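You operate a simulated robot arm through the tools that you are given. There is no shell and no other tool.

You are at the controls of a simulated two-armed robot. One attempt, no reset.

TASK
Wind the sample slab's top edge to the laser line, lock it and mark the pink tab at the line.
Fine: one mark with the green pencil; stand it back in its cup.

Only the result counts: the job must be done as asked and must still hold three seconds after the hand-in. Knocking over, shifting, dropping, spilling or breaking anything else fails it.

THE ROBOT
Two 7-joint arms with two-finger parallel grippers on one trunk that stands fixed in place. Base frame: the origin is at the foot of the trunk, x ahead of it, y to its left, z up; the work surface is at about z = 0.82. Lengths are in m, angles in degrees, forces in N, time in s.
The left shoulder is at [0.07, 0.133, 1.301], the right one opposite. With the tool pointing down near the work surface each hand reaches from about 0.1 to 0.6 m from the base axis, measured 20 degrees to its own side. Payload 1.57 kg a hand.
The tool frame of a hand sits at the grasp point between the pads (the TCP): z along the fingers, y along the line on which they close. The tips reach 0.03 m beyond it. Largest opening 0.08 m; finger width 0.017, thickness 0.012; the body of the gripper, 0.04 by 0.082 m, starts 0.08 m behind the TCP.
Orientation is that of the tool frame in the base frame, as a unit quaternion [w, x, y, z]. With the fingers straight down and closing along the base's y, the tool's x points along the base's -x, its y along +y and its z along -z.

THE INTERFACE
- The arms move only by the tool apply_moves. It takes "left_rows", "right_rows" or both (then of equal length, played together; a hand with none holds still); each is text: rows parted by semicolons, each of 7 numbers parted by spaces: the shift along the base's x, y, z in m, then the turn, a rotation vector about the base's x, y, z in degrees, then the closure in counts, from 0 (fully open) to 255 (shut). In form: tx ty tz wx wy wz hand; .... A call has 1 to 20 rows; each row is the pose to reach, as a shift and turn from the pose commanded when the call began. Rows are played at 5 a second. More than 0.05 m and 8.6 degrees between two rows, or a gripper value outside its range, and nothing of the call is played. Where a pose cannot be reached the arm comes as near as it can. A force on the tool above 40 N (or 10 N above the force at the start of the call, whichever is more), or a blocked arm, ends the call early, and 0.2 s more pass. The fingers move at their own pace (about 0.153 m/s each) and stop on an object; they squeeze with about 27 N. The grip force told is the motor's: it shows also when the fingers shut on nothing. Time passes only in rows, and 0.2 s behind the last, so rows that repeat a pose let the fingers close. It gives the time, the measured TCP pose, the force on the tool (base axes), the opening and the grip force at its end, in the units of the frame above (readings bear some noise), with the torque about the TCP (base axes, N m) and any sound that the robot's microphone picked up, and new pictures: "views" is both (left out), scene, wrist or none (wrist: the cameras of the hands that moved).
- Cameras (640 x 400 px; columns grow to the right, rows downward): "scene" is now at [0.1269, -0.0734, 1.5408]; the picture's right is [-0.58, -0.81, 0.00], its down [-0.35, 0.25, -0.90] and it looks along [0.73, -0.53, -0.43] (base axes); focal length 214 px, centre (320, 200). "left" rides on the left gripper at [0.072, 0.007, -0.122] in its tool frame; the picture's right is [-0.09, 1.00, 0.00], its down [-0.84, -0.08, -0.54] and it looks along [-0.54, -0.05, 0.84] (tool axes); focal length 238 px, centre (320, 200). "right" rides on the right gripper at [0.072, -0.007, -0.122] in its tool frame; the picture's right is [0.09, 1.00, 0.00], its down [-0.84, 0.08, -0.54] and it looks along [-0.54, 0.05, 0.84] (tool axes); focal length 238 px, centre (320, 200). There is no depth. A picture from a camera that has moved, and an enlarged one, comes with that camera's place and axes in the base frame and with its lens. The place of the scene camera against the robot may be out by one fixed shift of up to 0.025 m in any direction.
- lift_body(by): slides the trunk up (or, below 0, down) by that many m; the arms and the scene camera ride with it, the base frame stays. It gives what a move gives, with no picture.
- turn_head(pan, tilt): turns the head with the scene camera to pan (to the left, within 86 degrees either way) and tilt (down, from -29 to 69), counted from straight ahead of the robot. It gives what a move gives, and a new picture of the scene camera.
- zoom(camera, box): a new picture of the part [left, top, right, bottom] of that camera's present view, enlarged. The clock stands still meanwhile.
- sign_off(): hands the job in; it is judged then, once.

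Places have to be worked out from the pictures, the camera data and where the tool is seen. Open the grippers and draw the arms clear of the work before you hand the job in, unless the task says otherwise.

The tools are called by a JSON object that holds its "name" and its "arguments". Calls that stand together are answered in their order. apply_moves: Moves the arms, as the interface text tells. Its arguments: {"type":"object","properties":{"left_rows":{"type":"string"},"right_rows":{"type":"string"},"views":{"type":"string","enum":["both","scene","wrist","none"]}},"required":[]} The other tools are called the same way: lift_body (by) moves the trunk up or down; turn_head (pan, tilt) turns the head that bears the scene camera; zoom (camera, box) takes an enlarged picture of a part of a camera's view; sign_off () hands the job in.

At the start:

```text
time_s: 0.0
left_eef_pos: [0.3246, -0.0589, 1.431]
left_tool_rot: [0.0, 0.0, 1.0, 0.0]
left_ft_force: [0.0, -0.4, -0.7]
left_wrist_torque: [-0.04, 0.04, 0.0]
left_width: 0.08
left_finger_force: 0.1
right_eef_pos: [0.3709, -0.4152, 1.3039]
right_tool_rot: [0.001, 0.001, 1.0, 0.0]
right_ft_force: [0.8, -0.6, 1.0]
right_wrist_torque: [0.01, 0.02, 0.01]
right_width: 0.0799
right_finger_force: 0.1
trunk travel left (down, up): [-0.875, 0.065]
head pan, tilt (commanded): [-35.7, 25.6]
```

scene: 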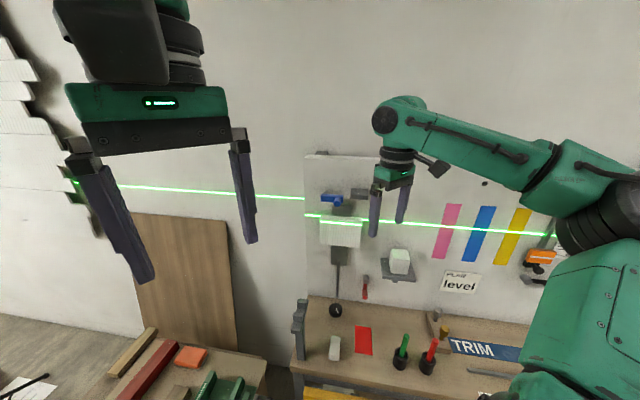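
right: 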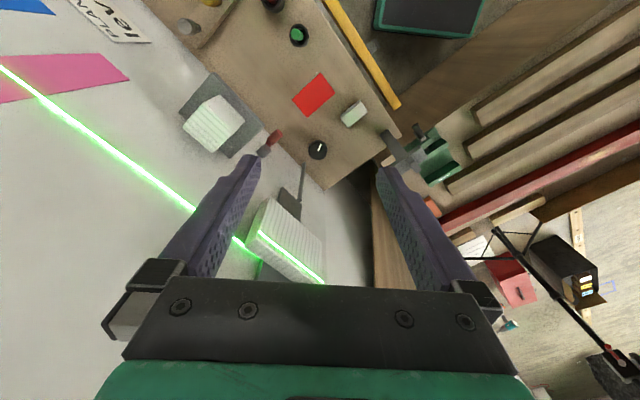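
left: 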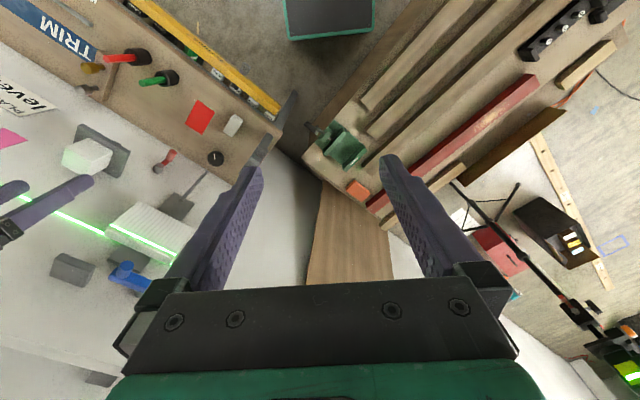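

I start by enlarging the scene view to understand the fixture on the wall: slab, knob, lock, tabs, pencils.

{"name": "zoom", "arguments": {"camera": "scene", "box": [290, 150, 450, 250]}}

{"name": "zoom", "arguments": {"camera": "scene", "box": [280, 230, 440, 400]}}

{"name": "zoom", "arguments": {"camera": "scene", "box": [400, 180, 560, 400]}}

{"name": "zoom", "arguments": {"camera": "right", "box": [160, 60, 420, 290]}}

{"name": "zoom", "arguments": {"camera": "left", "box": [0, 100, 260, 320]}}

```text
4.00 times, centred on (370, 200) of scene
camera zoom: at [0.1269, -0.0734, 1.5408], right [-0.58, -0.81, 0.0], down [-0.35, 0.25, -0.9], along [0.73, -0.53, -0.43], focal length 858 px, centre (120, 200)
```

zoom: 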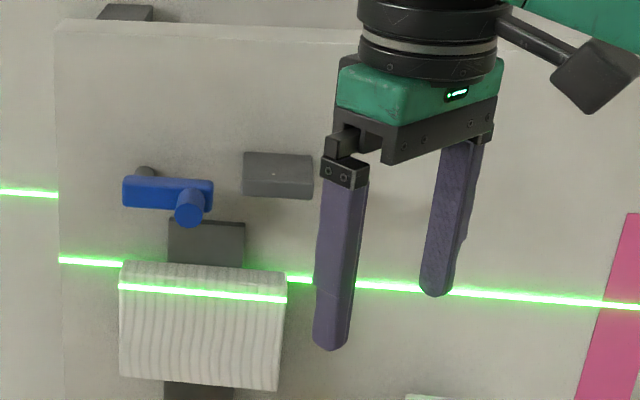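

```text
2.35 times, centred on (360, 315) of scene
camera zoom: at [0.1269, -0.0734, 1.5408], right [-0.58, -0.81, 0.0], down [-0.35, 0.25, -0.9], along [0.73, -0.53, -0.43], focal length 505 px, centre (226, -71)
```

zoom: 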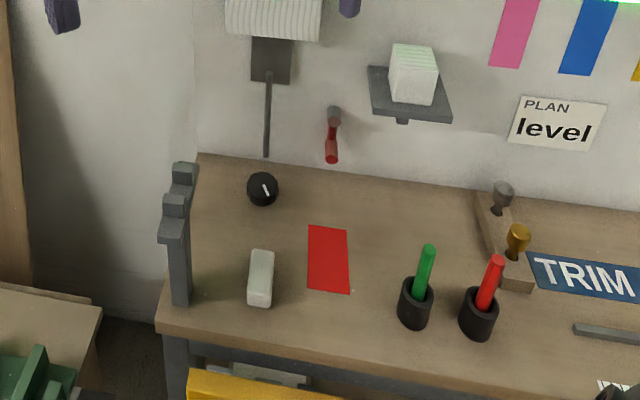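

```text
1.82 times, centred on (480, 290) of scene
camera zoom: at [0.1269, -0.0734, 1.5408], right [-0.58, -0.81, 0.0], down [-0.35, 0.25, -0.9], along [0.73, -0.53, -0.43], focal length 390 px, centre (29, 36)
```

zoom: 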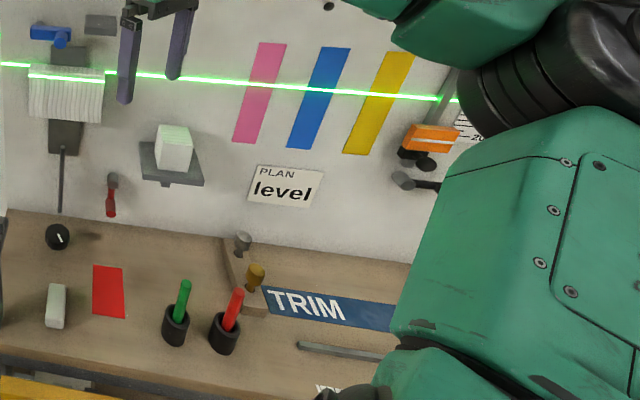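

```text
1.74 times, centred on (290, 175) of right
camera zoom: at [0.2999, -0.4217, 1.4256], right [-0.09, 1.0, 0.0], down [0.84, 0.08, 0.54], along [0.54, 0.05, -0.84], focal length 414 px, centre (372, 244)
```

zoom: 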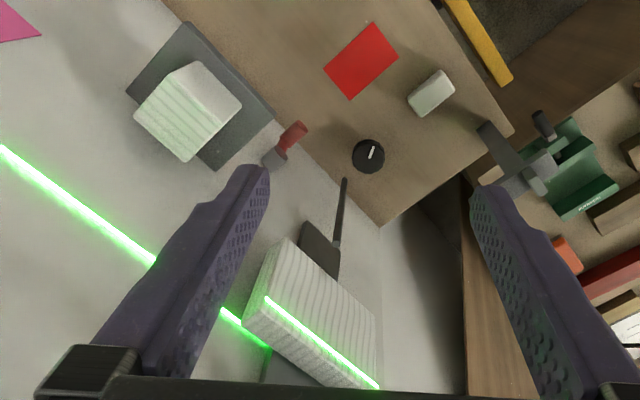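

```text
1.82 times, centred on (130, 210) of left
camera zoom: at [0.2539, -0.0526, 1.5536], right [0.09, 1.0, 0.0], down [0.84, -0.08, 0.54], along [0.54, -0.05, -0.84], focal length 433 px, centre (666, 182)
```

zoom: 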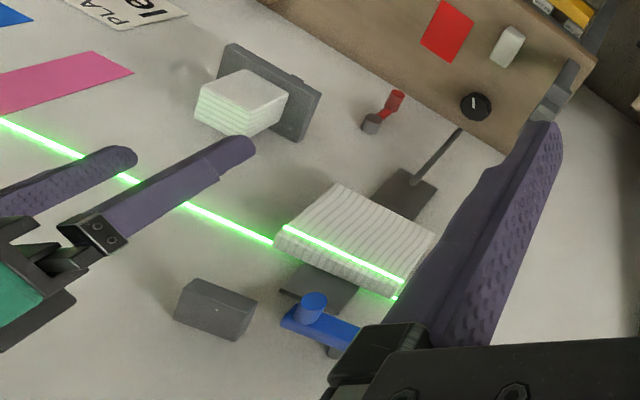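

The wall with the panel looks to face the robot diagonally, with azimuth about −45° and distance about 0.73 m. I turn the head to centre it and look again before moving anything.

{"name": "turn_head", "arguments": {"pan": -52, "tilt": 32}}

```text
time_s: 0.8
left_eef_pos: [0.325, -0.0588, 1.4321]
left_tool_rot: [-0.001, 0.0, 1.0, 0.0]
left_ft_force: [0.5, 0.8, -0.1]
left_wrist_torque: [0.02, 0.0, -0.02]
left_width: 0.0801
left_finger_force: 0.1
right_eef_pos: [0.3705, -0.4149, 1.3038]
right_tool_rot: [0.001, 0.001, 1.0, 0.0]
right_ft_force: [0.8, 0.7, -0.2]
right_wrist_torque: [-0.04, -0.02, 0.01]
right_width: 0.08
right_finger_force: 0.0
trunk travel left (down, up): [-0.875, 0.065]
head pan, tilt (commanded): [-52.0, 32.0]
camera scene: at [0.1074, -0.0904, 1.5307], right [-0.79, -0.62, 0.0], down [-0.33, 0.42, -0.85], along [0.52, -0.67, -0.53], focal length 214 px, centre (320, 200)
```

scene: 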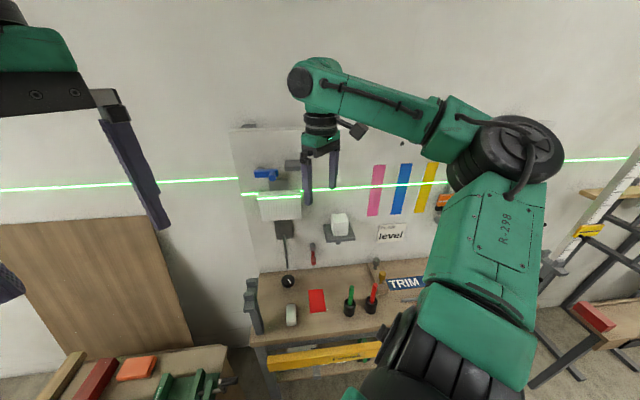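

{"name": "zoom", "arguments": {"camera": "scene", "box": [225, 110, 345, 210]}}

{"name": "zoom", "arguments": {"camera": "scene", "box": [225, 200, 345, 290]}}

{"name": "zoom", "arguments": {"camera": "scene", "box": [325, 150, 465, 250]}}

{"name": "zoom", "arguments": {"camera": "scene", "box": [240, 260, 440, 380]}}

```text
4.00 times, centred on (285, 160) of scene
camera zoom: at [0.1074, -0.0904, 1.5307], right [-0.79, -0.62, 0.0], down [-0.33, 0.42, -0.85], along [0.52, -0.67, -0.53], focal length 858 px, centre (460, 360)
```

zoom: 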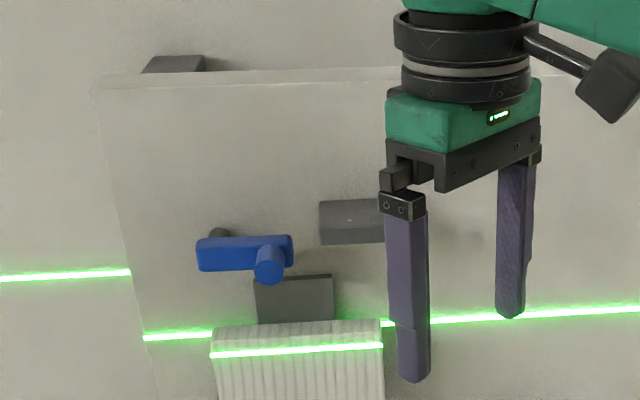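

```text
4.44 times, centred on (285, 245) of scene
camera zoom: at [0.1074, -0.0904, 1.5307], right [-0.79, -0.62, 0.0], down [-0.33, 0.42, -0.85], along [0.52, -0.67, -0.53], focal length 953 px, centre (476, 0)
```

zoom: 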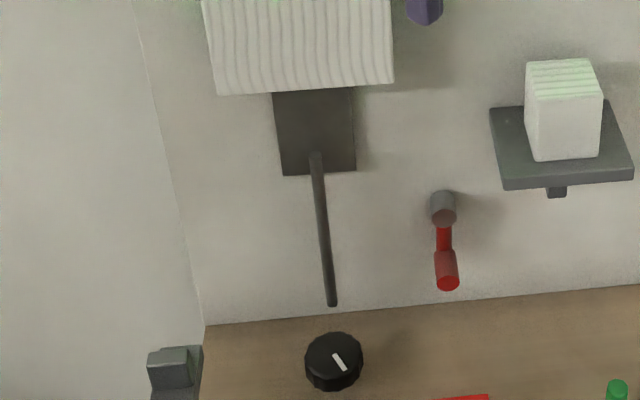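

```text
4.00 times, centred on (395, 200) of scene
camera zoom: at [0.1074, -0.0904, 1.5307], right [-0.79, -0.62, 0.0], down [-0.33, 0.42, -0.85], along [0.52, -0.67, -0.53], focal length 858 px, centre (20, 200)
```

zoom: 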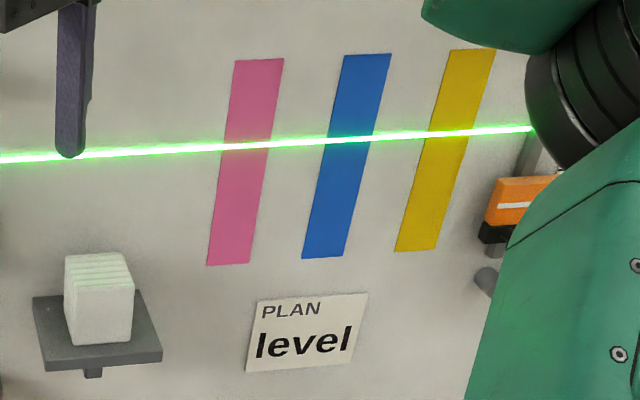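

```text
3.20 times, centred on (340, 320) of scene
camera zoom: at [0.1074, -0.0904, 1.5307], right [-0.79, -0.62, 0.0], down [-0.33, 0.42, -0.85], along [0.52, -0.67, -0.53], focal length 686 px, centre (256, -184)
```

zoom: 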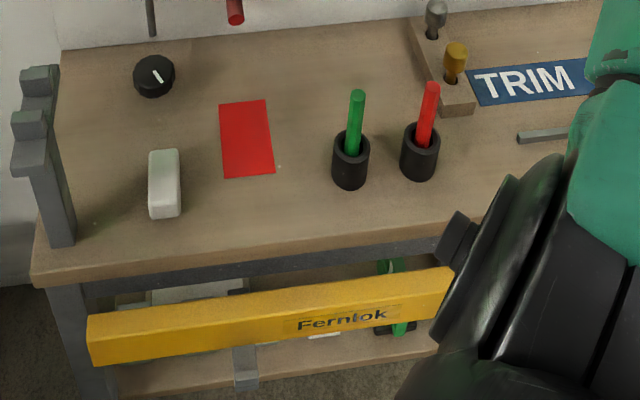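

The mechanism isn't clear yet: there is a blue crank or lever above the slab, a red one below it, and a black knob on the bench. I yaw the right hand to face the wall and pull it back a little, then pitch it so its camera looks at the panel.

{"name": "apply_moves", "arguments": {"right_rows": "-0.012 0.012 0 0 0 -7.7 0; -0.024 0.024 0 0 0 -15.4 0; -0.036 0.036 0 0 0 -23 0; -0.048 0.048 0 0 0 -30.6 0; -0.06 0.06 0 0 0 -38.2 0; -0.07 0.07 0 0 0 -45.8 0", "views": "none"}}

{"name": "apply_moves", "arguments": {"right_rows": "0 0 0 -5.7 -5.6 0 0; 0 0 0 -11.5 -11.2 0 0; 0 0 -0.01 -17.2 -16.7 0 0; 0 0 -0.02 -22.9 -22.3 0 0; 0 0 -0.03 -28.7 -27.9 0 0; 0 0 -0.04 -34.4 -33.5 0 0; 0 0 -0.05 -40 -39 0 0", "views": "both"}}

```text
time_s: 2.2
left_eef_pos: [0.3232, -0.0588, 1.4321]
left_tool_rot: [0.0, 0.0, 1.0, 0.0]
left_ft_force: [0.2, -0.2, -0.2]
left_wrist_torque: [0.02, 0.0, 0.02]
left_width: 0.08
left_finger_force: 0.0
right_eef_pos: [0.3003, -0.3434, 1.3026]
right_tool_rot: [0.001, 0.391, 0.921, 0.0]
right_ft_force: [-0.2, -0.3, -0.4]
right_wrist_torque: [0.02, 0.01, 0.01]
right_width: 0.0801
right_finger_force: 0.0
trunk travel left (down, up): [-0.875, 0.065]
head pan, tilt (commanded): [-52.0, 32.0]
```

```text
time_s: 3.8
left_eef_pos: [0.3271, -0.0565, 1.4319]
left_tool_rot: [-0.001, -0.001, 1.0, -0.001]
left_ft_force: [0.8, -0.1, 0.2]
left_wrist_torque: [-0.03, 0.04, 0.0]
left_width: 0.0798
left_finger_force: 0.0
right_eef_pos: [0.4217, -0.3708, 1.3258]
right_tool_rot: [0.431, 0.344, 0.814, -0.183]
right_ft_force: [-0.2, -0.3, -0.1]
right_wrist_torque: [-0.01, 0.01, -0.06]
right_width: 0.0803
right_finger_force: 0.1
right hand out of reach, approached as far as the arm can: row 4, 5, 6, 7
trunk travel left (down, up): [-0.875, 0.065]
head pan, tilt (commanded): [-52.0, 32.0]
camera scene: at [0.1099, -0.089, 1.5305], right [-0.79, -0.62, 0.0], down [-0.33, 0.42, -0.85], along [0.52, -0.67, -0.53], focal length 214 px, centre (320, 200)
camera right: at [0.3192, -0.2746, 1.3352], right [0.68, 0.73, -0.08], down [0.07, 0.04, 1.0], along [0.73, -0.68, -0.03], focal length 238 px, centre (320, 200)
```

scene: 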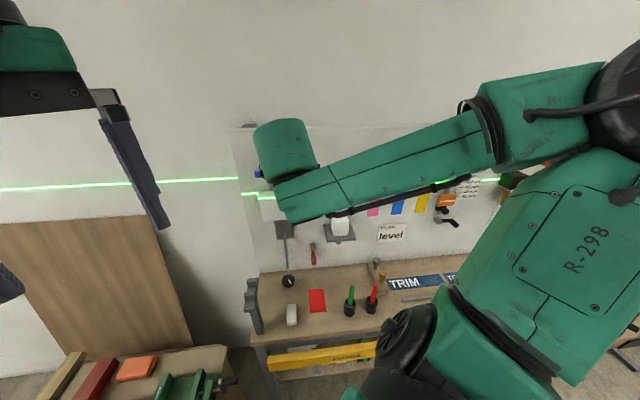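
right: 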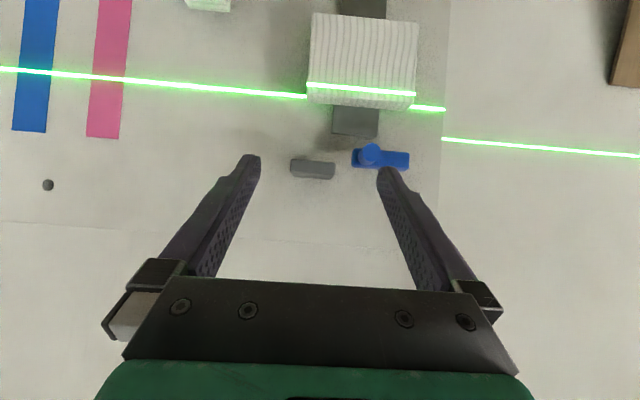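

The right-hand camera now sees the wall (upside down). I enlarge the parts that matter.

{"name": "zoom", "arguments": {"camera": "right", "box": [270, 0, 450, 200]}}

{"name": "zoom", "arguments": {"camera": "right", "box": [0, 0, 180, 160]}}

{"name": "zoom", "arguments": {"camera": "scene", "box": [260, 205, 340, 300]}}

```text
2.00 times, centred on (360, 100) of right
camera zoom: at [0.3192, -0.2746, 1.3352], right [0.68, 0.73, -0.08], down [0.07, 0.04, 1.0], along [0.73, -0.68, -0.03], focal length 477 px, centre (240, 400)
```

zoom: 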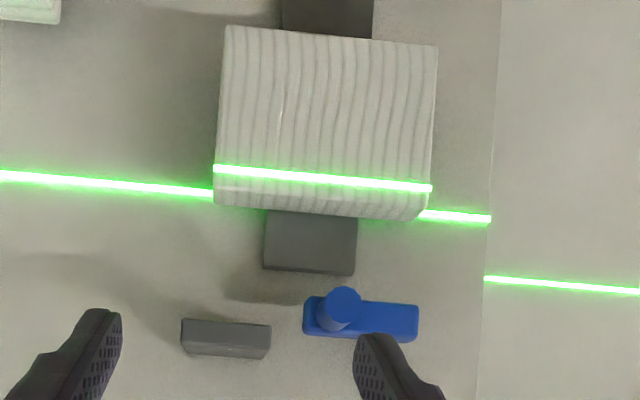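

```text
2.50 times, centred on (90, 80) of right
camera zoom: at [0.3192, -0.2746, 1.3352], right [0.68, 0.73, -0.08], down [0.07, 0.04, 1.0], along [0.73, -0.68, -0.03], focal length 596 px, centre (895, 500)
```

zoom: 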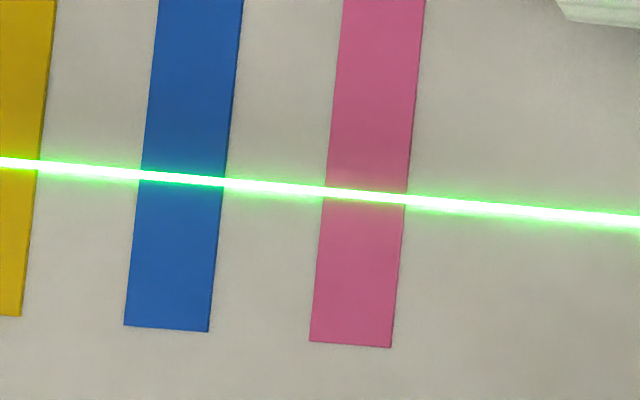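

```text
4.21 times, centred on (300, 252) of scene
camera zoom: at [0.1099, -0.089, 1.5305], right [-0.79, -0.62, 0.0], down [-0.33, 0.42, -0.85], along [0.52, -0.67, -0.53], focal length 903 px, centre (404, -21)
```

zoom: 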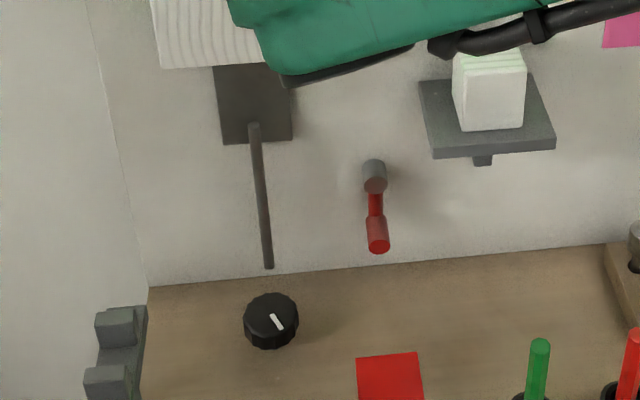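

The laser appears to be at z≈1.195 and the slab front about 3.5 cm out from the panel. I bring the right hand lower to inspect the rod, black knob and red crank up close.

{"name": "apply_moves", "arguments": {"right_rows": "0.03 -0.03 -0.03 2.3 2.2 0 0; 0.05 -0.05 -0.06 4.6 4.5 0 0; 0.06 -0.06 -0.09 7 6.8 0 0; 0.06 -0.06 -0.12 9.3 9 0 0; 0.06 -0.06 -0.15 11.6 11.3 0 0; 0.06 -0.06 -0.18 14 13.6 0 0; 0.06 -0.06 -0.2 16.3 15.8 0 0; 0.06 -0.06 -0.2 18.6 18.1 0 0", "views": "both"}}

```text
refused: row 1 steps farther than a row can; nothing moved
```

The first row's step was slightly too long; I retry with a smaller one.

{"name": "apply_moves", "arguments": {"right_rows": "0.025 -0.025 -0.02 2.3 2.2 0 0; 0.045 -0.045 -0.05 4.6 4.5 0 0; 0.06 -0.06 -0.08 7 6.8 0 0; 0.06 -0.06 -0.11 9.3 9 0 0; 0.06 -0.06 -0.14 11.6 11.3 0 0; 0.06 -0.06 -0.17 14 13.6 0 0; 0.06 -0.06 -0.2 16.3 15.8 0 0; 0.06 -0.06 -0.2 18.6 18.1 0 0", "views": "both"}}

```text
time_s: 5.6
left_eef_pos: [0.3252, -0.0582, 1.4331]
left_tool_rot: [0.001, -0.001, 1.0, 0.0]
left_ft_force: [-0.2, 0.0, -0.4]
left_wrist_torque: [-0.01, -0.01, -0.01]
left_width: 0.0801
left_finger_force: 0.0
right_eef_pos: [0.4821, -0.4282, 1.1336]
right_tool_rot: [0.238, 0.377, 0.889, -0.1]
right_ft_force: [-0.4, -0.5, -0.3]
right_wrist_torque: [0.02, 0.01, 0.0]
right_width: 0.0801
right_finger_force: 0.0
trunk travel left (down, up): [-0.875, 0.065]
head pan, tilt (commanded): [-52.0, 32.0]
camera scene: at [0.1075, -0.09, 1.5306], right [-0.79, -0.62, 0.0], down [-0.33, 0.42, -0.85], along [0.52, -0.67, -0.53], focal length 214 px, centre (320, 200)
camera right: at [0.3919, -0.3456, 1.2037], right [0.66, 0.75, -0.04], down [0.37, -0.27, 0.89], along [0.65, -0.6, -0.46], focal length 238 px, centre (320, 200)
```

scene: 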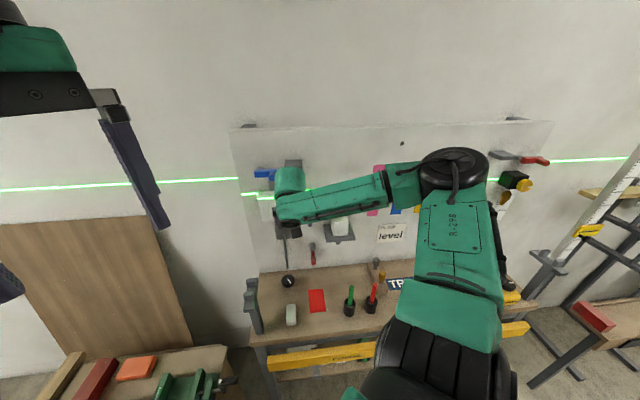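
right: 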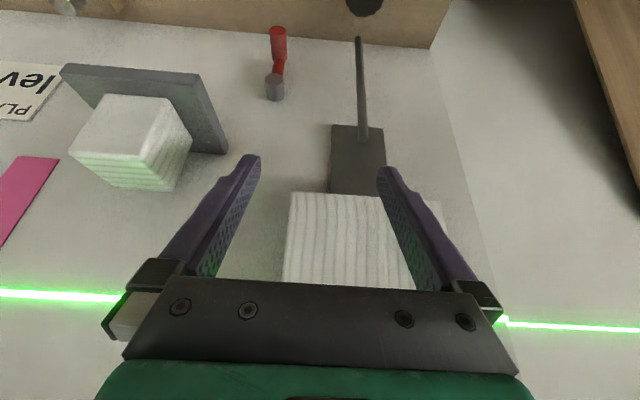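

The scene now also shows controls at the panel's right end. I enlarge that area and the right-hand view of the rod and red crank.

{"name": "zoom", "arguments": {"camera": "scene", "box": [460, 110, 600, 240]}}

{"name": "zoom", "arguments": {"camera": "right", "box": [230, 0, 450, 140]}}

{"name": "turn_head", "arguments": {"pan": -70, "tilt": 32}}

```text
3.08 times, centred on (530, 175) of scene
camera zoom: at [0.1075, -0.09, 1.5306], right [-0.79, -0.62, 0.0], down [-0.33, 0.42, -0.85], along [0.52, -0.67, -0.53], focal length 660 px, centre (-326, 277)
```

zoom: 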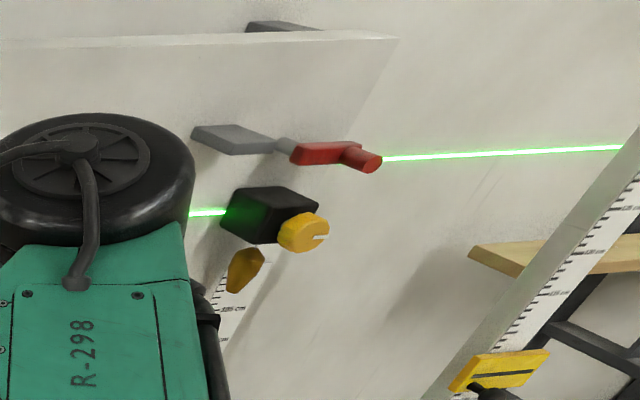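

```text
2.86 times, centred on (340, 70) of right
camera zoom: at [0.3919, -0.3456, 1.2037], right [0.66, 0.75, -0.04], down [0.37, -0.27, 0.89], along [0.65, -0.6, -0.46], focal length 681 px, centre (263, 571)
```

zoom: 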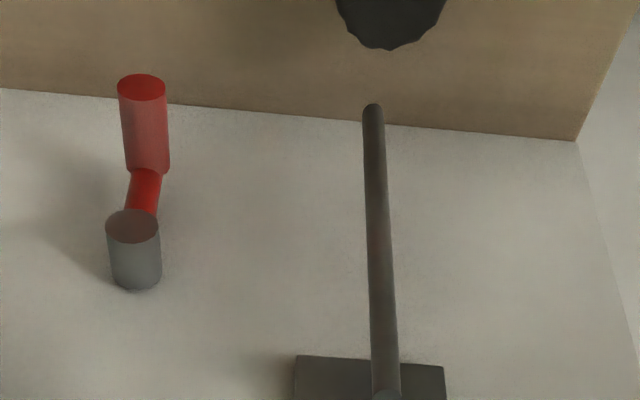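

```text
time_s: 6.4
left_eef_pos: [0.3243, -0.0586, 1.4323]
left_tool_rot: [0.0, -0.001, 1.0, 0.0]
left_ft_force: [0.8, 0.0, 0.3]
left_wrist_torque: [0.02, 0.01, 0.01]
left_width: 0.0797
left_finger_force: 0.0
right_eef_pos: [0.4815, -0.4278, 1.1342]
right_tool_rot: [0.239, 0.376, 0.89, -0.1]
right_ft_force: [-0.5, -0.8, -0.6]
right_wrist_torque: [-0.01, 0.01, 0.01]
right_width: 0.0798
right_finger_force: 0.0
trunk travel left (down, up): [-0.875, 0.065]
head pan, tilt (commanded): [-70.0, 32.0]
camera scene: at [0.0829, -0.1039, 1.5306], right [-0.94, -0.34, 0.0], down [-0.18, 0.5, -0.85], along [0.29, -0.8, -0.53], focal length 214 px, centre (320, 200)
```

scene: 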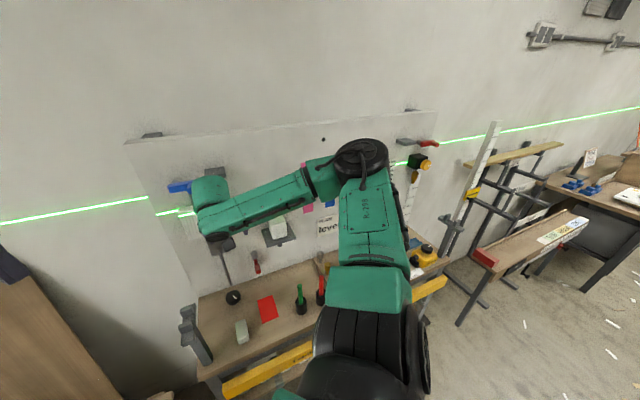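

I zoom the left camera on the blue part and the slab's top, which it sees from above.

{"name": "zoom", "arguments": {"camera": "left", "box": [30, 170, 190, 300]}}

{"name": "zoom", "arguments": {"camera": "left", "box": [130, 110, 260, 210]}}

{"name": "zoom", "arguments": {"camera": "scene", "box": [380, 110, 460, 280]}}

```text
3.08 times, centred on (110, 235) of left
camera zoom: at [0.2538, -0.0526, 1.5536], right [0.09, 1.0, 0.0], down [0.84, -0.08, 0.54], along [0.54, -0.05, -0.84], focal length 733 px, centre (966, 92)
```

zoom: 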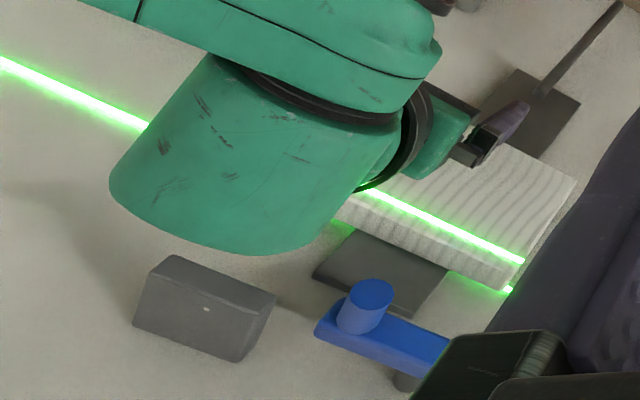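

```text
4.00 times, centred on (195, 160) of left
camera zoom: at [0.2538, -0.0526, 1.5536], right [0.09, 1.0, 0.0], down [0.84, -0.08, 0.54], along [0.54, -0.05, -0.84], focal length 953 px, centre (820, 360)
```

zoom: 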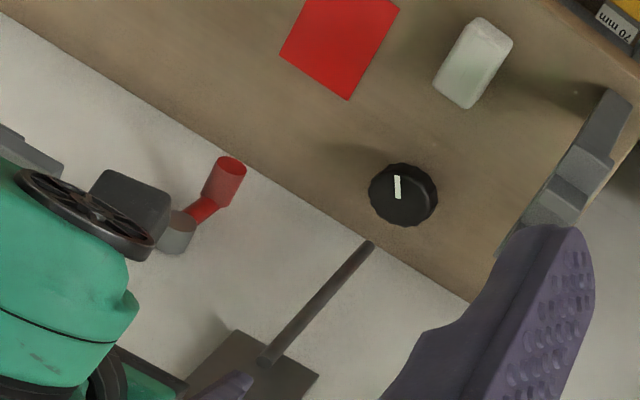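

```text
2.35 times, centred on (420, 195) of scene
camera zoom: at [0.0829, -0.1039, 1.5306], right [-0.94, -0.34, 0.0], down [-0.18, 0.5, -0.85], along [0.29, -0.8, -0.53], focal length 505 px, centre (85, 212)
```

zoom: 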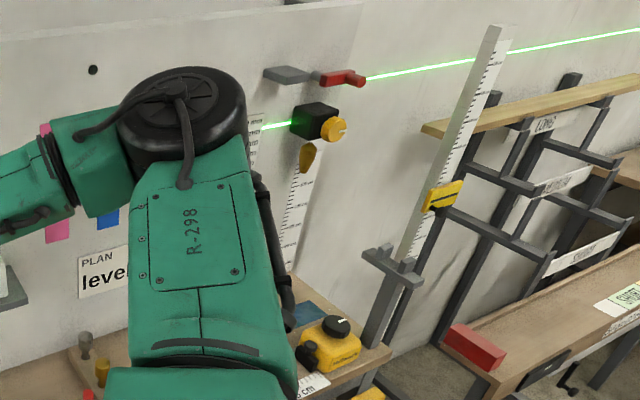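

The reachable candidates are blue, red and black; I need the exact offset between the slab's top and the laser. I'll use the left hand as an observer at laser height, with its gripper shut, and move the right hand out of the way.

{"name": "apply_moves", "arguments": {"left_rows": "0.02 -0.005 -0.01 0 0 -7.7 80; 0.04 -0.01 -0.02 0 0 -15.4 160; 0.06 -0.015 -0.03 0 0 -23 255; 0.08 -0.02 -0.04 0 0 -30.6 255; 0.1 -0.025 -0.05 0 0 -38.2 255; 0.12 -0.03 -0.06 0 0 -45.8 255", "right_rows": "-0.025 -0.003 -0.01 0 0 0 0; -0.05 -0.006 -0.02 0 0 0 0; -0.075 -0.01 -0.03 0 0 0 0; -0.1 -0.013 -0.04 0 0 0 0; -0.125 -0.016 -0.05 0 0 0 0; -0.15 -0.02 -0.06 0 0 0 0", "views": "none"}}

{"name": "apply_moves", "arguments": {"left_rows": "0.01 -0.01 -0.01 -5.7 -5.6 0 255; 0.02 -0.03 -0.03 -11.5 -11.2 0 255; 0.03 -0.05 -0.05 -17.2 -16.7 0 255; 0.045 -0.07 -0.08 -22.9 -22.3 0 255; 0.06 -0.09 -0.11 -28.7 -27.9 0 255; 0.07 -0.1 -0.14 -34.4 -33.5 0 255; 0.075 -0.11 -0.16 -40 -39 0 255; 0.075 -0.11 -0.17 -40 -39 0 255", "views": "both"}}

```text
time_s: 8.0
left_eef_pos: [0.4598, -0.0574, 1.3863]
left_tool_rot: [0.011, 0.36, 0.932, -0.031]
left_ft_force: [0.7, 0.1, 0.2]
left_wrist_torque: [-0.05, 0.03, 0.01]
left_width: 0.0
left_finger_force: 21.7
right_eef_pos: [0.3357, -0.4465, 1.0761]
right_tool_rot: [0.239, 0.376, 0.89, -0.1]
right_ft_force: [-0.4, 0.5, 1.3]
right_wrist_torque: [-0.01, 0.03, 0.0]
right_width: 0.0798
right_finger_force: 0.1
trunk travel left (down, up): [-0.875, 0.065]
head pan, tilt (commanded): [-70.0, 32.0]
stopped in row 6 (left hand): the arm was blocked; the commanded pose is now the measured one
```

```text
time_s: 9.8
left_eef_pos: [0.5335, -0.1729, 1.2141]
left_tool_rot: [0.437, 0.325, 0.81, -0.219]
left_ft_force: [0.1, 0.4, 0.5]
left_wrist_torque: [0.02, -0.03, -0.03]
left_width: 0.0
left_finger_force: 21.7
right_eef_pos: [0.3349, -0.4476, 1.0758]
right_tool_rot: [0.238, 0.377, 0.89, -0.1]
right_ft_force: [-0.1, 0.3, -0.4]
right_wrist_torque: [-0.01, -0.01, 0.03]
right_width: 0.0798
right_finger_force: 0.1
trunk travel left (down, up): [-0.875, 0.065]
head pan, tilt (commanded): [-70.0, 32.0]
camera scene: at [0.0829, -0.1039, 1.5307], right [-0.94, -0.34, 0.0], down [-0.18, 0.5, -0.85], along [0.29, -0.8, -0.53], focal length 214 px, centre (320, 200)
camera left: at [0.4406, -0.0662, 1.2165], right [0.75, 0.66, 0.01], down [-0.02, 0.01, 1.0], along [0.66, -0.75, 0.02], focal length 238 px, centre (320, 200)
```

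scene: 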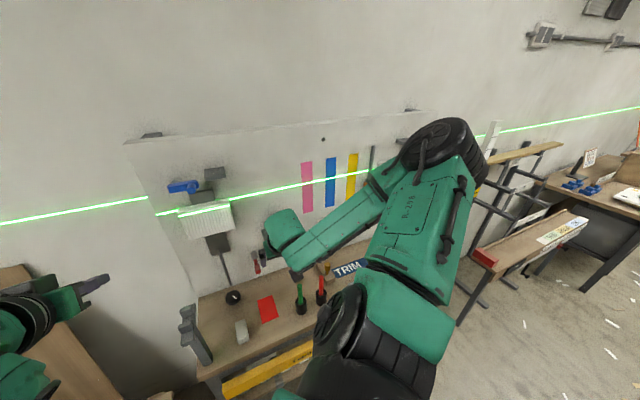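
left: 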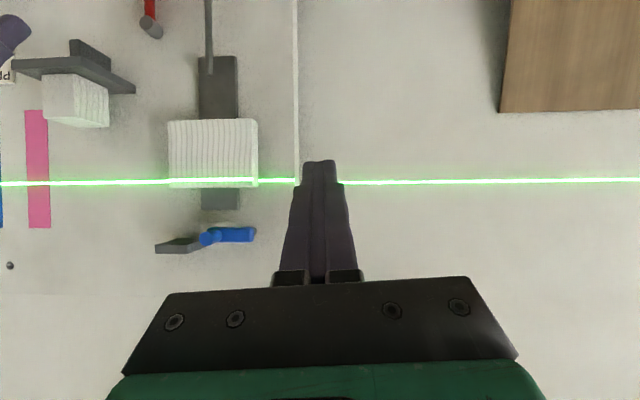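

The left camera sits almost at laser height, a very useful view. I zoom in on the slab edge and controls.

{"name": "zoom", "arguments": {"camera": "left", "box": [150, 110, 270, 260]}}

{"name": "zoom", "arguments": {"camera": "left", "box": [160, 160, 270, 210]}}

{"name": "zoom", "arguments": {"camera": "left", "box": [0, 0, 260, 130]}}

{"name": "zoom", "arguments": {"camera": "scene", "box": [140, 140, 260, 320]}}

```text
2.67 times, centred on (210, 185) of left
camera zoom: at [0.4406, -0.0662, 1.2165], right [0.75, 0.66, 0.01], down [-0.02, 0.01, 1.0], along [0.66, -0.75, 0.02], focal length 636 px, centre (613, 240)
```

zoom: 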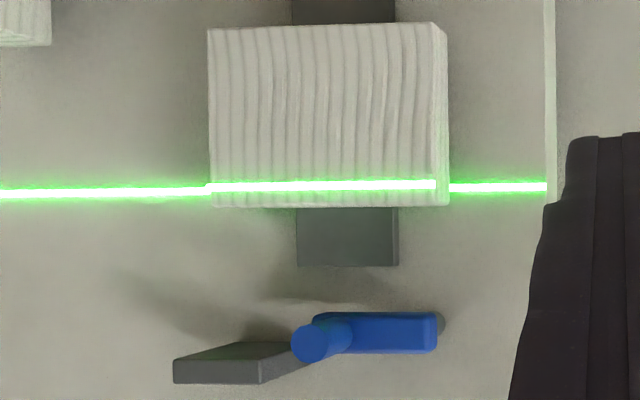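

```text
5.82 times, centred on (215, 185) of left
camera zoom: at [0.4406, -0.0662, 1.2165], right [0.75, 0.66, 0.01], down [-0.02, 0.01, 1.0], along [0.66, -0.75, 0.02], focal length 1387 px, centre (931, 287)
```

zoom: 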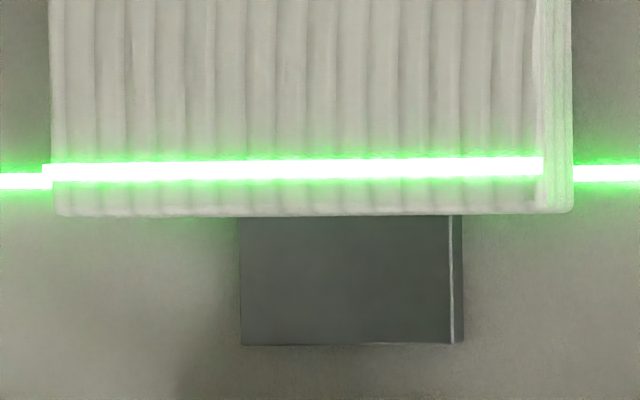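

```text
2.46 times, centred on (130, 65) of left
camera zoom: at [0.4406, -0.0662, 1.2165], right [0.75, 0.66, 0.01], down [-0.02, 0.01, 1.0], along [0.66, -0.75, 0.02], focal length 587 px, centre (788, 532)
```

zoom: 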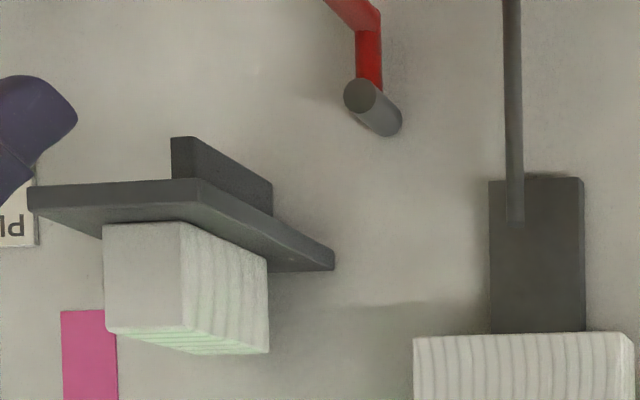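

```text
2.22 times, centred on (200, 230) of scene
camera zoom: at [0.0829, -0.1039, 1.5307], right [-0.94, -0.34, 0.0], down [-0.18, 0.5, -0.85], along [0.29, -0.8, -0.53], focal length 477 px, centre (587, 133)
```

zoom: 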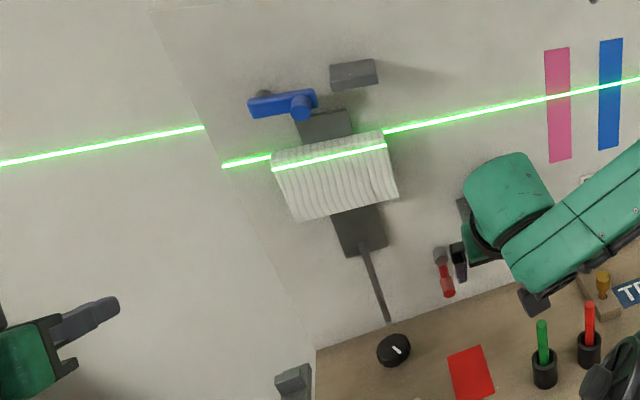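

The slab's top edge stands about 10–11 mm above the laser line, so it must be lowered. I take a picture with the right wrist camera to locate the red crank precisely.

{"name": "apply_moves", "arguments": {"right_rows": "-0.02 0.02 -0.02 0 0 0 0; -0.04 0.04 -0.04 0 0 0 0", "views": "wrist"}}

{"name": "zoom", "arguments": {"camera": "right", "box": [220, 0, 460, 150]}}

```text
time_s: 10.4
left_eef_pos: [0.5343, -0.1731, 1.215]
left_tool_rot: [0.436, 0.326, 0.81, -0.218]
left_ft_force: [0.0, 1.0, 0.0]
left_wrist_torque: [-0.01, -0.04, 0.03]
left_width: 0.0001
left_finger_force: 21.2
right_eef_pos: [0.3341, -0.4493, 1.0753]
right_tool_rot: [0.239, 0.377, 0.889, -0.1]
right_ft_force: [-0.1, 0.1, 0.4]
right_wrist_torque: [-0.03, -0.02, 0.01]
right_width: 0.0799
right_finger_force: 0.1
right hand out of reach, approached as far as the arm can: row 1, 2
trunk travel left (down, up): [-0.875, 0.065]
head pan, tilt (commanded): [-70.0, 32.0]
camera right: at [0.2445, -0.3656, 1.1454], right [0.66, 0.75, -0.04], down [0.37, -0.27, 0.89], along [0.65, -0.6, -0.46], focal length 238 px, centre (320, 200)
```

right: 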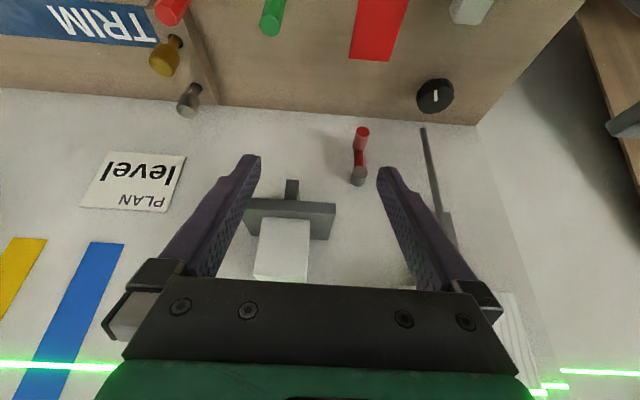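

```text
2.67 times, centred on (340, 75) of right
camera zoom: at [0.2445, -0.3656, 1.1454], right [0.66, 0.75, -0.04], down [0.37, -0.27, 0.89], along [0.65, -0.6, -0.46], focal length 636 px, centre (267, 533)
```

zoom: 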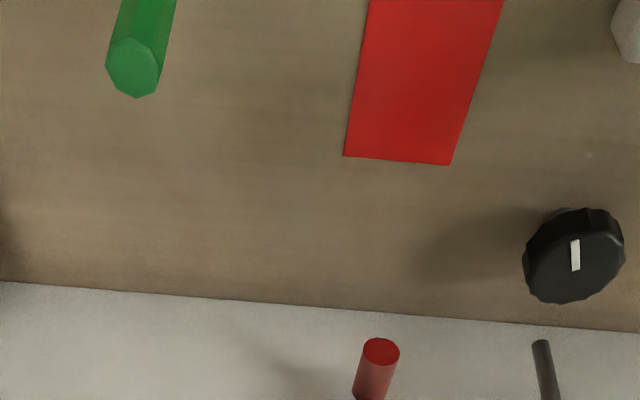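

I triangulated the red crank: pivot at about u=0.012, z=0.95, and the handle hanging at z≈0.903, sticking out to about 4 cm from the panel. I bring the right hand to a pre-grasp in front of it, pitched 45°, and look.

{"name": "apply_moves", "arguments": {"right_rows": "0.025 -0.003 -0.025 -2.7 -2.6 0 0; 0.05 -0.006 -0.055 -5.4 -5.2 0 0; 0.075 -0.01 -0.085 -8.1 -7.9 0 0; 0.0996 -0.0129 -0.114 -10.8 -10.5 0 0", "views": "both"}}

{"name": "zoom", "arguments": {"camera": "right", "box": [220, 40, 460, 190]}}

```text
time_s: 11.4
left_eef_pos: [0.5342, -0.1728, 1.2137]
left_tool_rot: [0.437, 0.325, 0.81, -0.217]
left_ft_force: [-0.2, -0.5, 0.0]
left_wrist_torque: [-0.03, 0.02, 0.03]
left_width: 0.0001
left_finger_force: 22.0
right_eef_pos: [0.4306, -0.4633, 0.96]
right_tool_rot: [0.354, 0.361, 0.85, -0.149]
right_ft_force: [0.2, 0.6, -0.1]
right_wrist_torque: [-0.03, 0.02, -0.01]
right_width: 0.0798
right_finger_force: 0.0
trunk travel left (down, up): [-0.875, 0.065]
head pan, tilt (commanded): [-70.0, 32.0]
camera scene: at [0.0843, -0.1047, 1.5306], right [-0.94, -0.34, 0.0], down [-0.18, 0.5, -0.85], along [0.29, -0.8, -0.53], focal length 214 px, centre (320, 200)
camera right: at [0.3314, -0.3698, 0.995], right [0.67, 0.74, -0.06], down [0.2, -0.1, 0.98], along [0.72, -0.67, -0.21], focal length 238 px, centre (320, 200)
```

scene: 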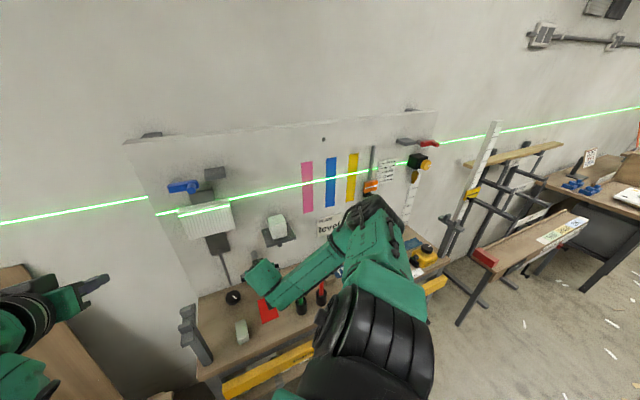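
right: 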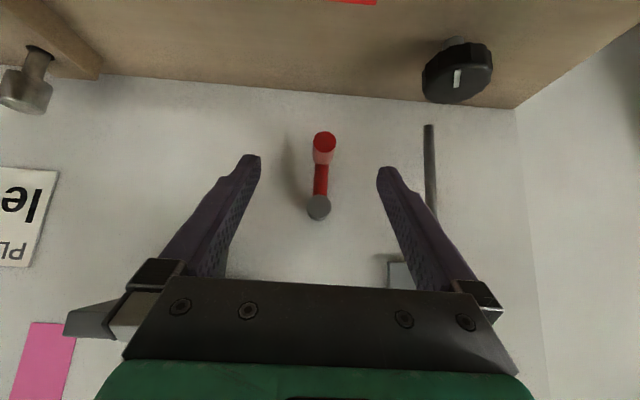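

```text
2.67 times, centred on (340, 115) of right
camera zoom: at [0.3314, -0.3698, 0.995], right [0.67, 0.74, -0.06], down [0.2, -0.1, 0.98], along [0.72, -0.67, -0.21], focal length 636 px, centre (267, 427)
```

zoom: 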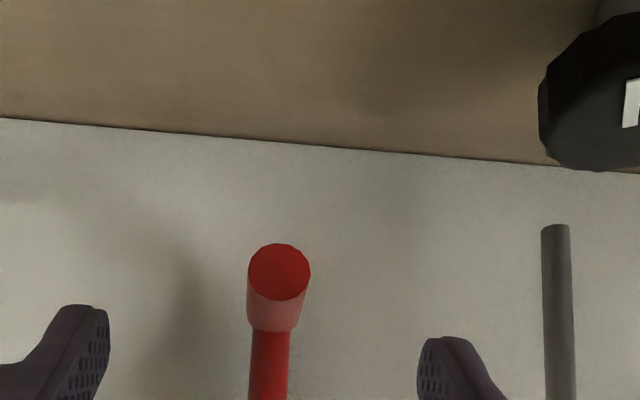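

The knob looks rather tilted toward me; I zoom on it and on the area behind to understand it.

{"name": "zoom", "arguments": {"camera": "right", "box": [400, 20, 520, 130]}}

{"name": "zoom", "arguments": {"camera": "scene", "box": [190, 260, 270, 320]}}

{"name": "zoom", "arguments": {"camera": "scene", "box": [260, 120, 440, 260]}}

```text
3.64 times, centred on (460, 75) of right
camera zoom: at [0.3314, -0.3698, 0.995], right [0.67, 0.74, -0.06], down [0.2, -0.1, 0.98], along [0.72, -0.67, -0.21], focal length 867 px, centre (-189, 654)
```

zoom: 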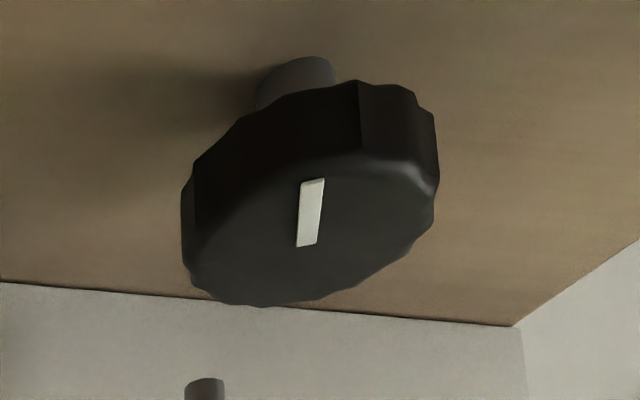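

```text
6.67 times, centred on (230, 290) of scene
camera zoom: at [0.0843, -0.1047, 1.5306], right [-0.94, -0.34, 0.0], down [-0.18, 0.5, -0.85], along [0.29, -0.8, -0.53], focal length 1430 px, centre (920, -400)
```

zoom: 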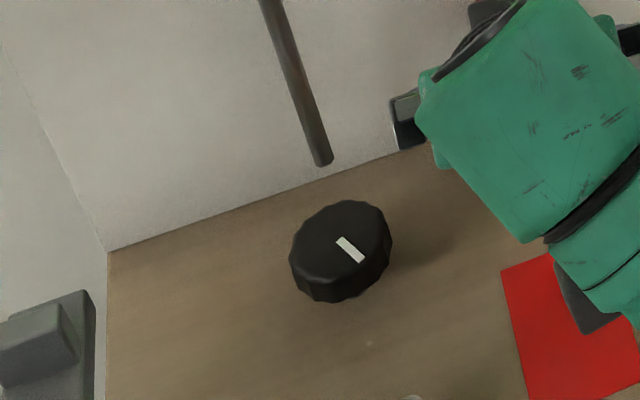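

```text
2.86 times, centred on (350, 190) of scene
camera zoom: at [0.0843, -0.1047, 1.5306], right [-0.94, -0.34, 0.0], down [-0.18, 0.5, -0.85], along [0.29, -0.8, -0.53], focal length 613 px, centre (234, 229)
```

zoom: 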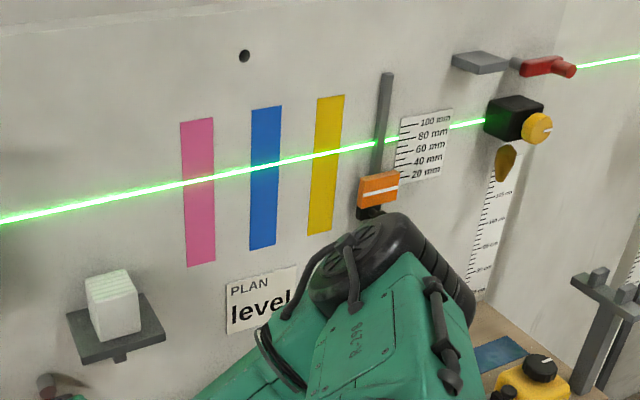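

The red handle end is at about (0.467, −0.495, 0.905), pivot at z≈0.958, radius ≈ 5 cm. I advance so that the pads straddle the handle and close on it.

{"name": "apply_moves", "arguments": {"right_rows": "0.0129 -0.0113 -0.0155 0 0 0 0; 0.0257 -0.0225 -0.031 0 0 0 0; 0.0386 -0.0338 -0.0465 0 0 0 0; 0.0386 -0.0338 -0.0465 0 0 0 120; 0.0386 -0.0338 -0.0465 0 0 0 200; 0.0386 -0.0338 -0.0465 0 0 0 255; 0.0386 -0.0338 -0.0465 0 0 0 255", "views": "wrist"}}

{"name": "zoom", "arguments": {"camera": "left", "box": [160, 160, 270, 210]}}

```text
time_s: 13.0
left_eef_pos: [0.532, -0.1746, 1.2142]
left_tool_rot: [0.436, 0.327, 0.81, -0.218]
left_ft_force: [-1.5, -0.2, 0.3]
left_wrist_torque: [0.03, 0.0, 0.02]
left_width: 0.0002
left_finger_force: 21.5
right_eef_pos: [0.4684, -0.4957, 0.9129]
right_tool_rot: [0.352, 0.361, 0.851, -0.148]
right_ft_force: [-5.9, -6.9, -0.4]
right_wrist_torque: [-0.24, -0.05, 0.75]
right_width: 0.0197
right_finger_force: 33.8
trunk travel left (down, up): [-0.875, 0.065]
head pan, tilt (commanded): [-70.0, 32.0]
camera right: at [0.3692, -0.4031, 0.9489], right [0.67, 0.74, -0.06], down [0.2, -0.1, 0.98], along [0.72, -0.67, -0.21], focal length 238 px, centre (320, 200)
```

right: 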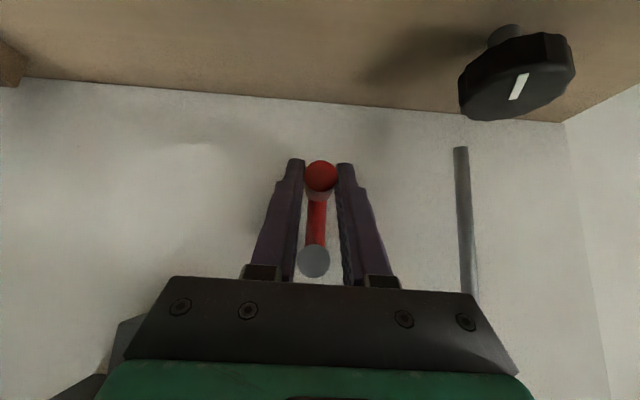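

```text
5.82 times, centred on (215, 185) of left
camera zoom: at [0.4392, -0.068, 1.2172], right [0.75, 0.66, 0.01], down [-0.02, 0.01, 1.0], along [0.66, -0.75, 0.02], focal length 1387 px, centre (931, 287)
```

zoom: 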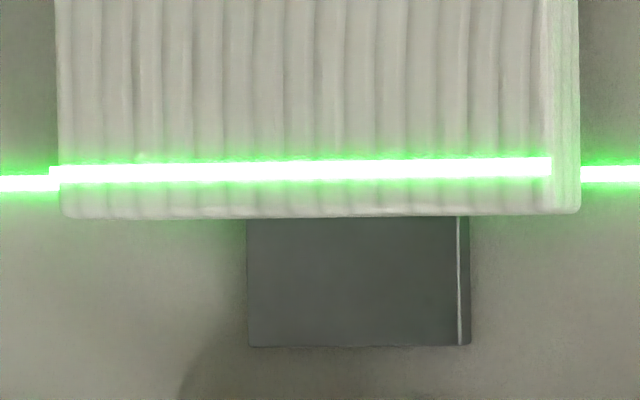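

The handle is held (width 0.0197), and the crank resists with about 9 N. I try turning it 20° (handle toward the right), following the arc with the tool turned along, and watch the slab.

{"name": "apply_moves", "arguments": {"right_rows": "-0.0027 -0.0027 0.0002 -3.5 3.6 0 255; -0.0055 -0.0053 0.0007 -7 7.2 0 255; -0.0082 -0.0079 0.0015 -10.5 10.8 0 255; -0.0108 -0.0105 0.0027 -13.9 14.3 0 255; -0.0108 -0.0105 0.0027 -13.9 14.3 0 255", "views": "both"}}

{"name": "zoom", "arguments": {"camera": "left", "box": [160, 160, 270, 210]}}

```text
time_s: 14.2
left_eef_pos: [0.5354, -0.1718, 1.2146]
left_tool_rot: [0.436, 0.326, 0.81, -0.218]
left_ft_force: [-0.3, 0.7, 0.3]
left_wrist_torque: [-0.01, -0.03, 0.0]
left_width: 0.0003
left_finger_force: 20.9
right_eef_pos: [0.4599, -0.5049, 0.9159]
right_tool_rot: [0.285, 0.291, 0.865, -0.292]
right_ft_force: [-0.1, 3.8, -5.7]
right_wrist_torque: [0.18, 0.44, 0.67]
right_width: 0.0198
right_finger_force: 34.1
trunk travel left (down, up): [-0.875, 0.065]
head pan, tilt (commanded): [-70.0, 32.0]
camera scene: at [0.0844, -0.1036, 1.5305], right [-0.94, -0.34, 0.0], down [-0.18, 0.5, -0.85], along [0.29, -0.8, -0.53], focal length 214 px, centre (320, 200)
camera right: at [0.369, -0.4035, 0.9511], right [0.61, 0.69, -0.4], down [0.44, 0.13, 0.89], along [0.66, -0.72, -0.22], focal length 238 px, centre (320, 200)
```

scene: 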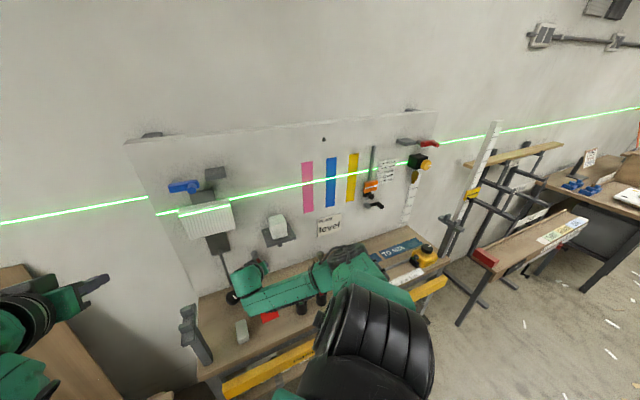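
right: 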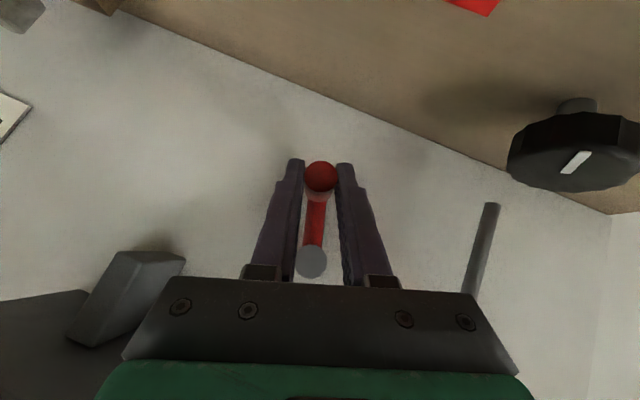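

```text
5.82 times, centred on (215, 185) of left
camera zoom: at [0.4419, -0.0657, 1.2163], right [0.75, 0.66, 0.01], down [-0.02, 0.01, 1.0], along [0.66, -0.75, 0.02], focal length 1387 px, centre (931, 287)
```

zoom: 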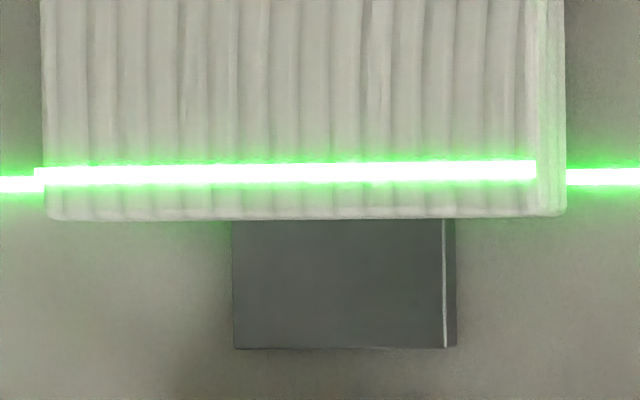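

The crank turns with modest force; any slab motion is within a pixel so far. I look at the black crank-like thing under the orange slider before turning further.

{"name": "zoom", "arguments": {"camera": "scene", "box": [330, 130, 450, 230]}}

{"name": "zoom", "arguments": {"camera": "scene", "box": [150, 150, 270, 320]}}

```text
4.00 times, centred on (390, 180) of scene
camera zoom: at [0.0844, -0.1036, 1.5305], right [-0.94, -0.34, 0.0], down [-0.18, 0.5, -0.85], along [0.29, -0.8, -0.53], focal length 858 px, centre (40, 280)
```

zoom: 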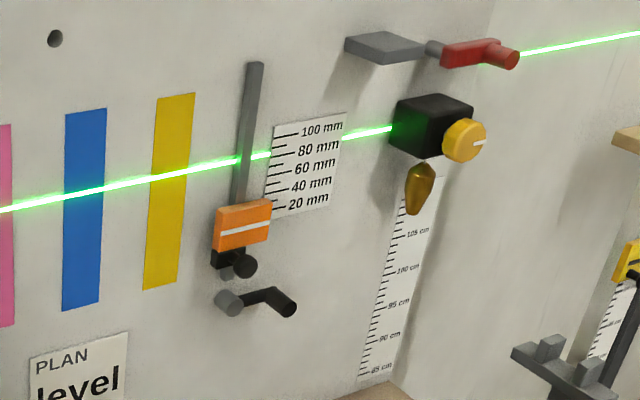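

```text
2.35 times, centred on (210, 235) of scene
camera zoom: at [0.0844, -0.1036, 1.5305], right [-0.94, -0.34, 0.0], down [-0.18, 0.5, -0.85], along [0.29, -0.8, -0.53], focal length 505 px, centre (579, 118)
```

zoom: 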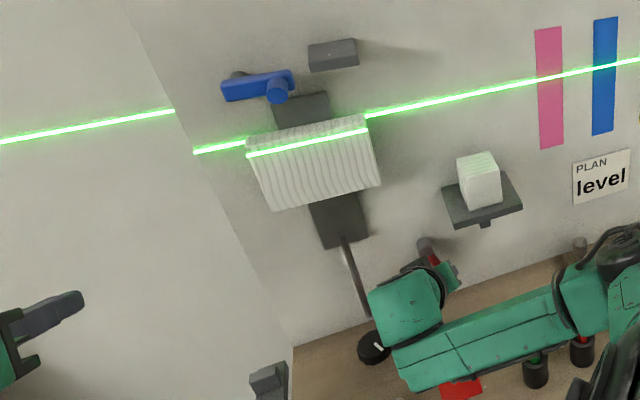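

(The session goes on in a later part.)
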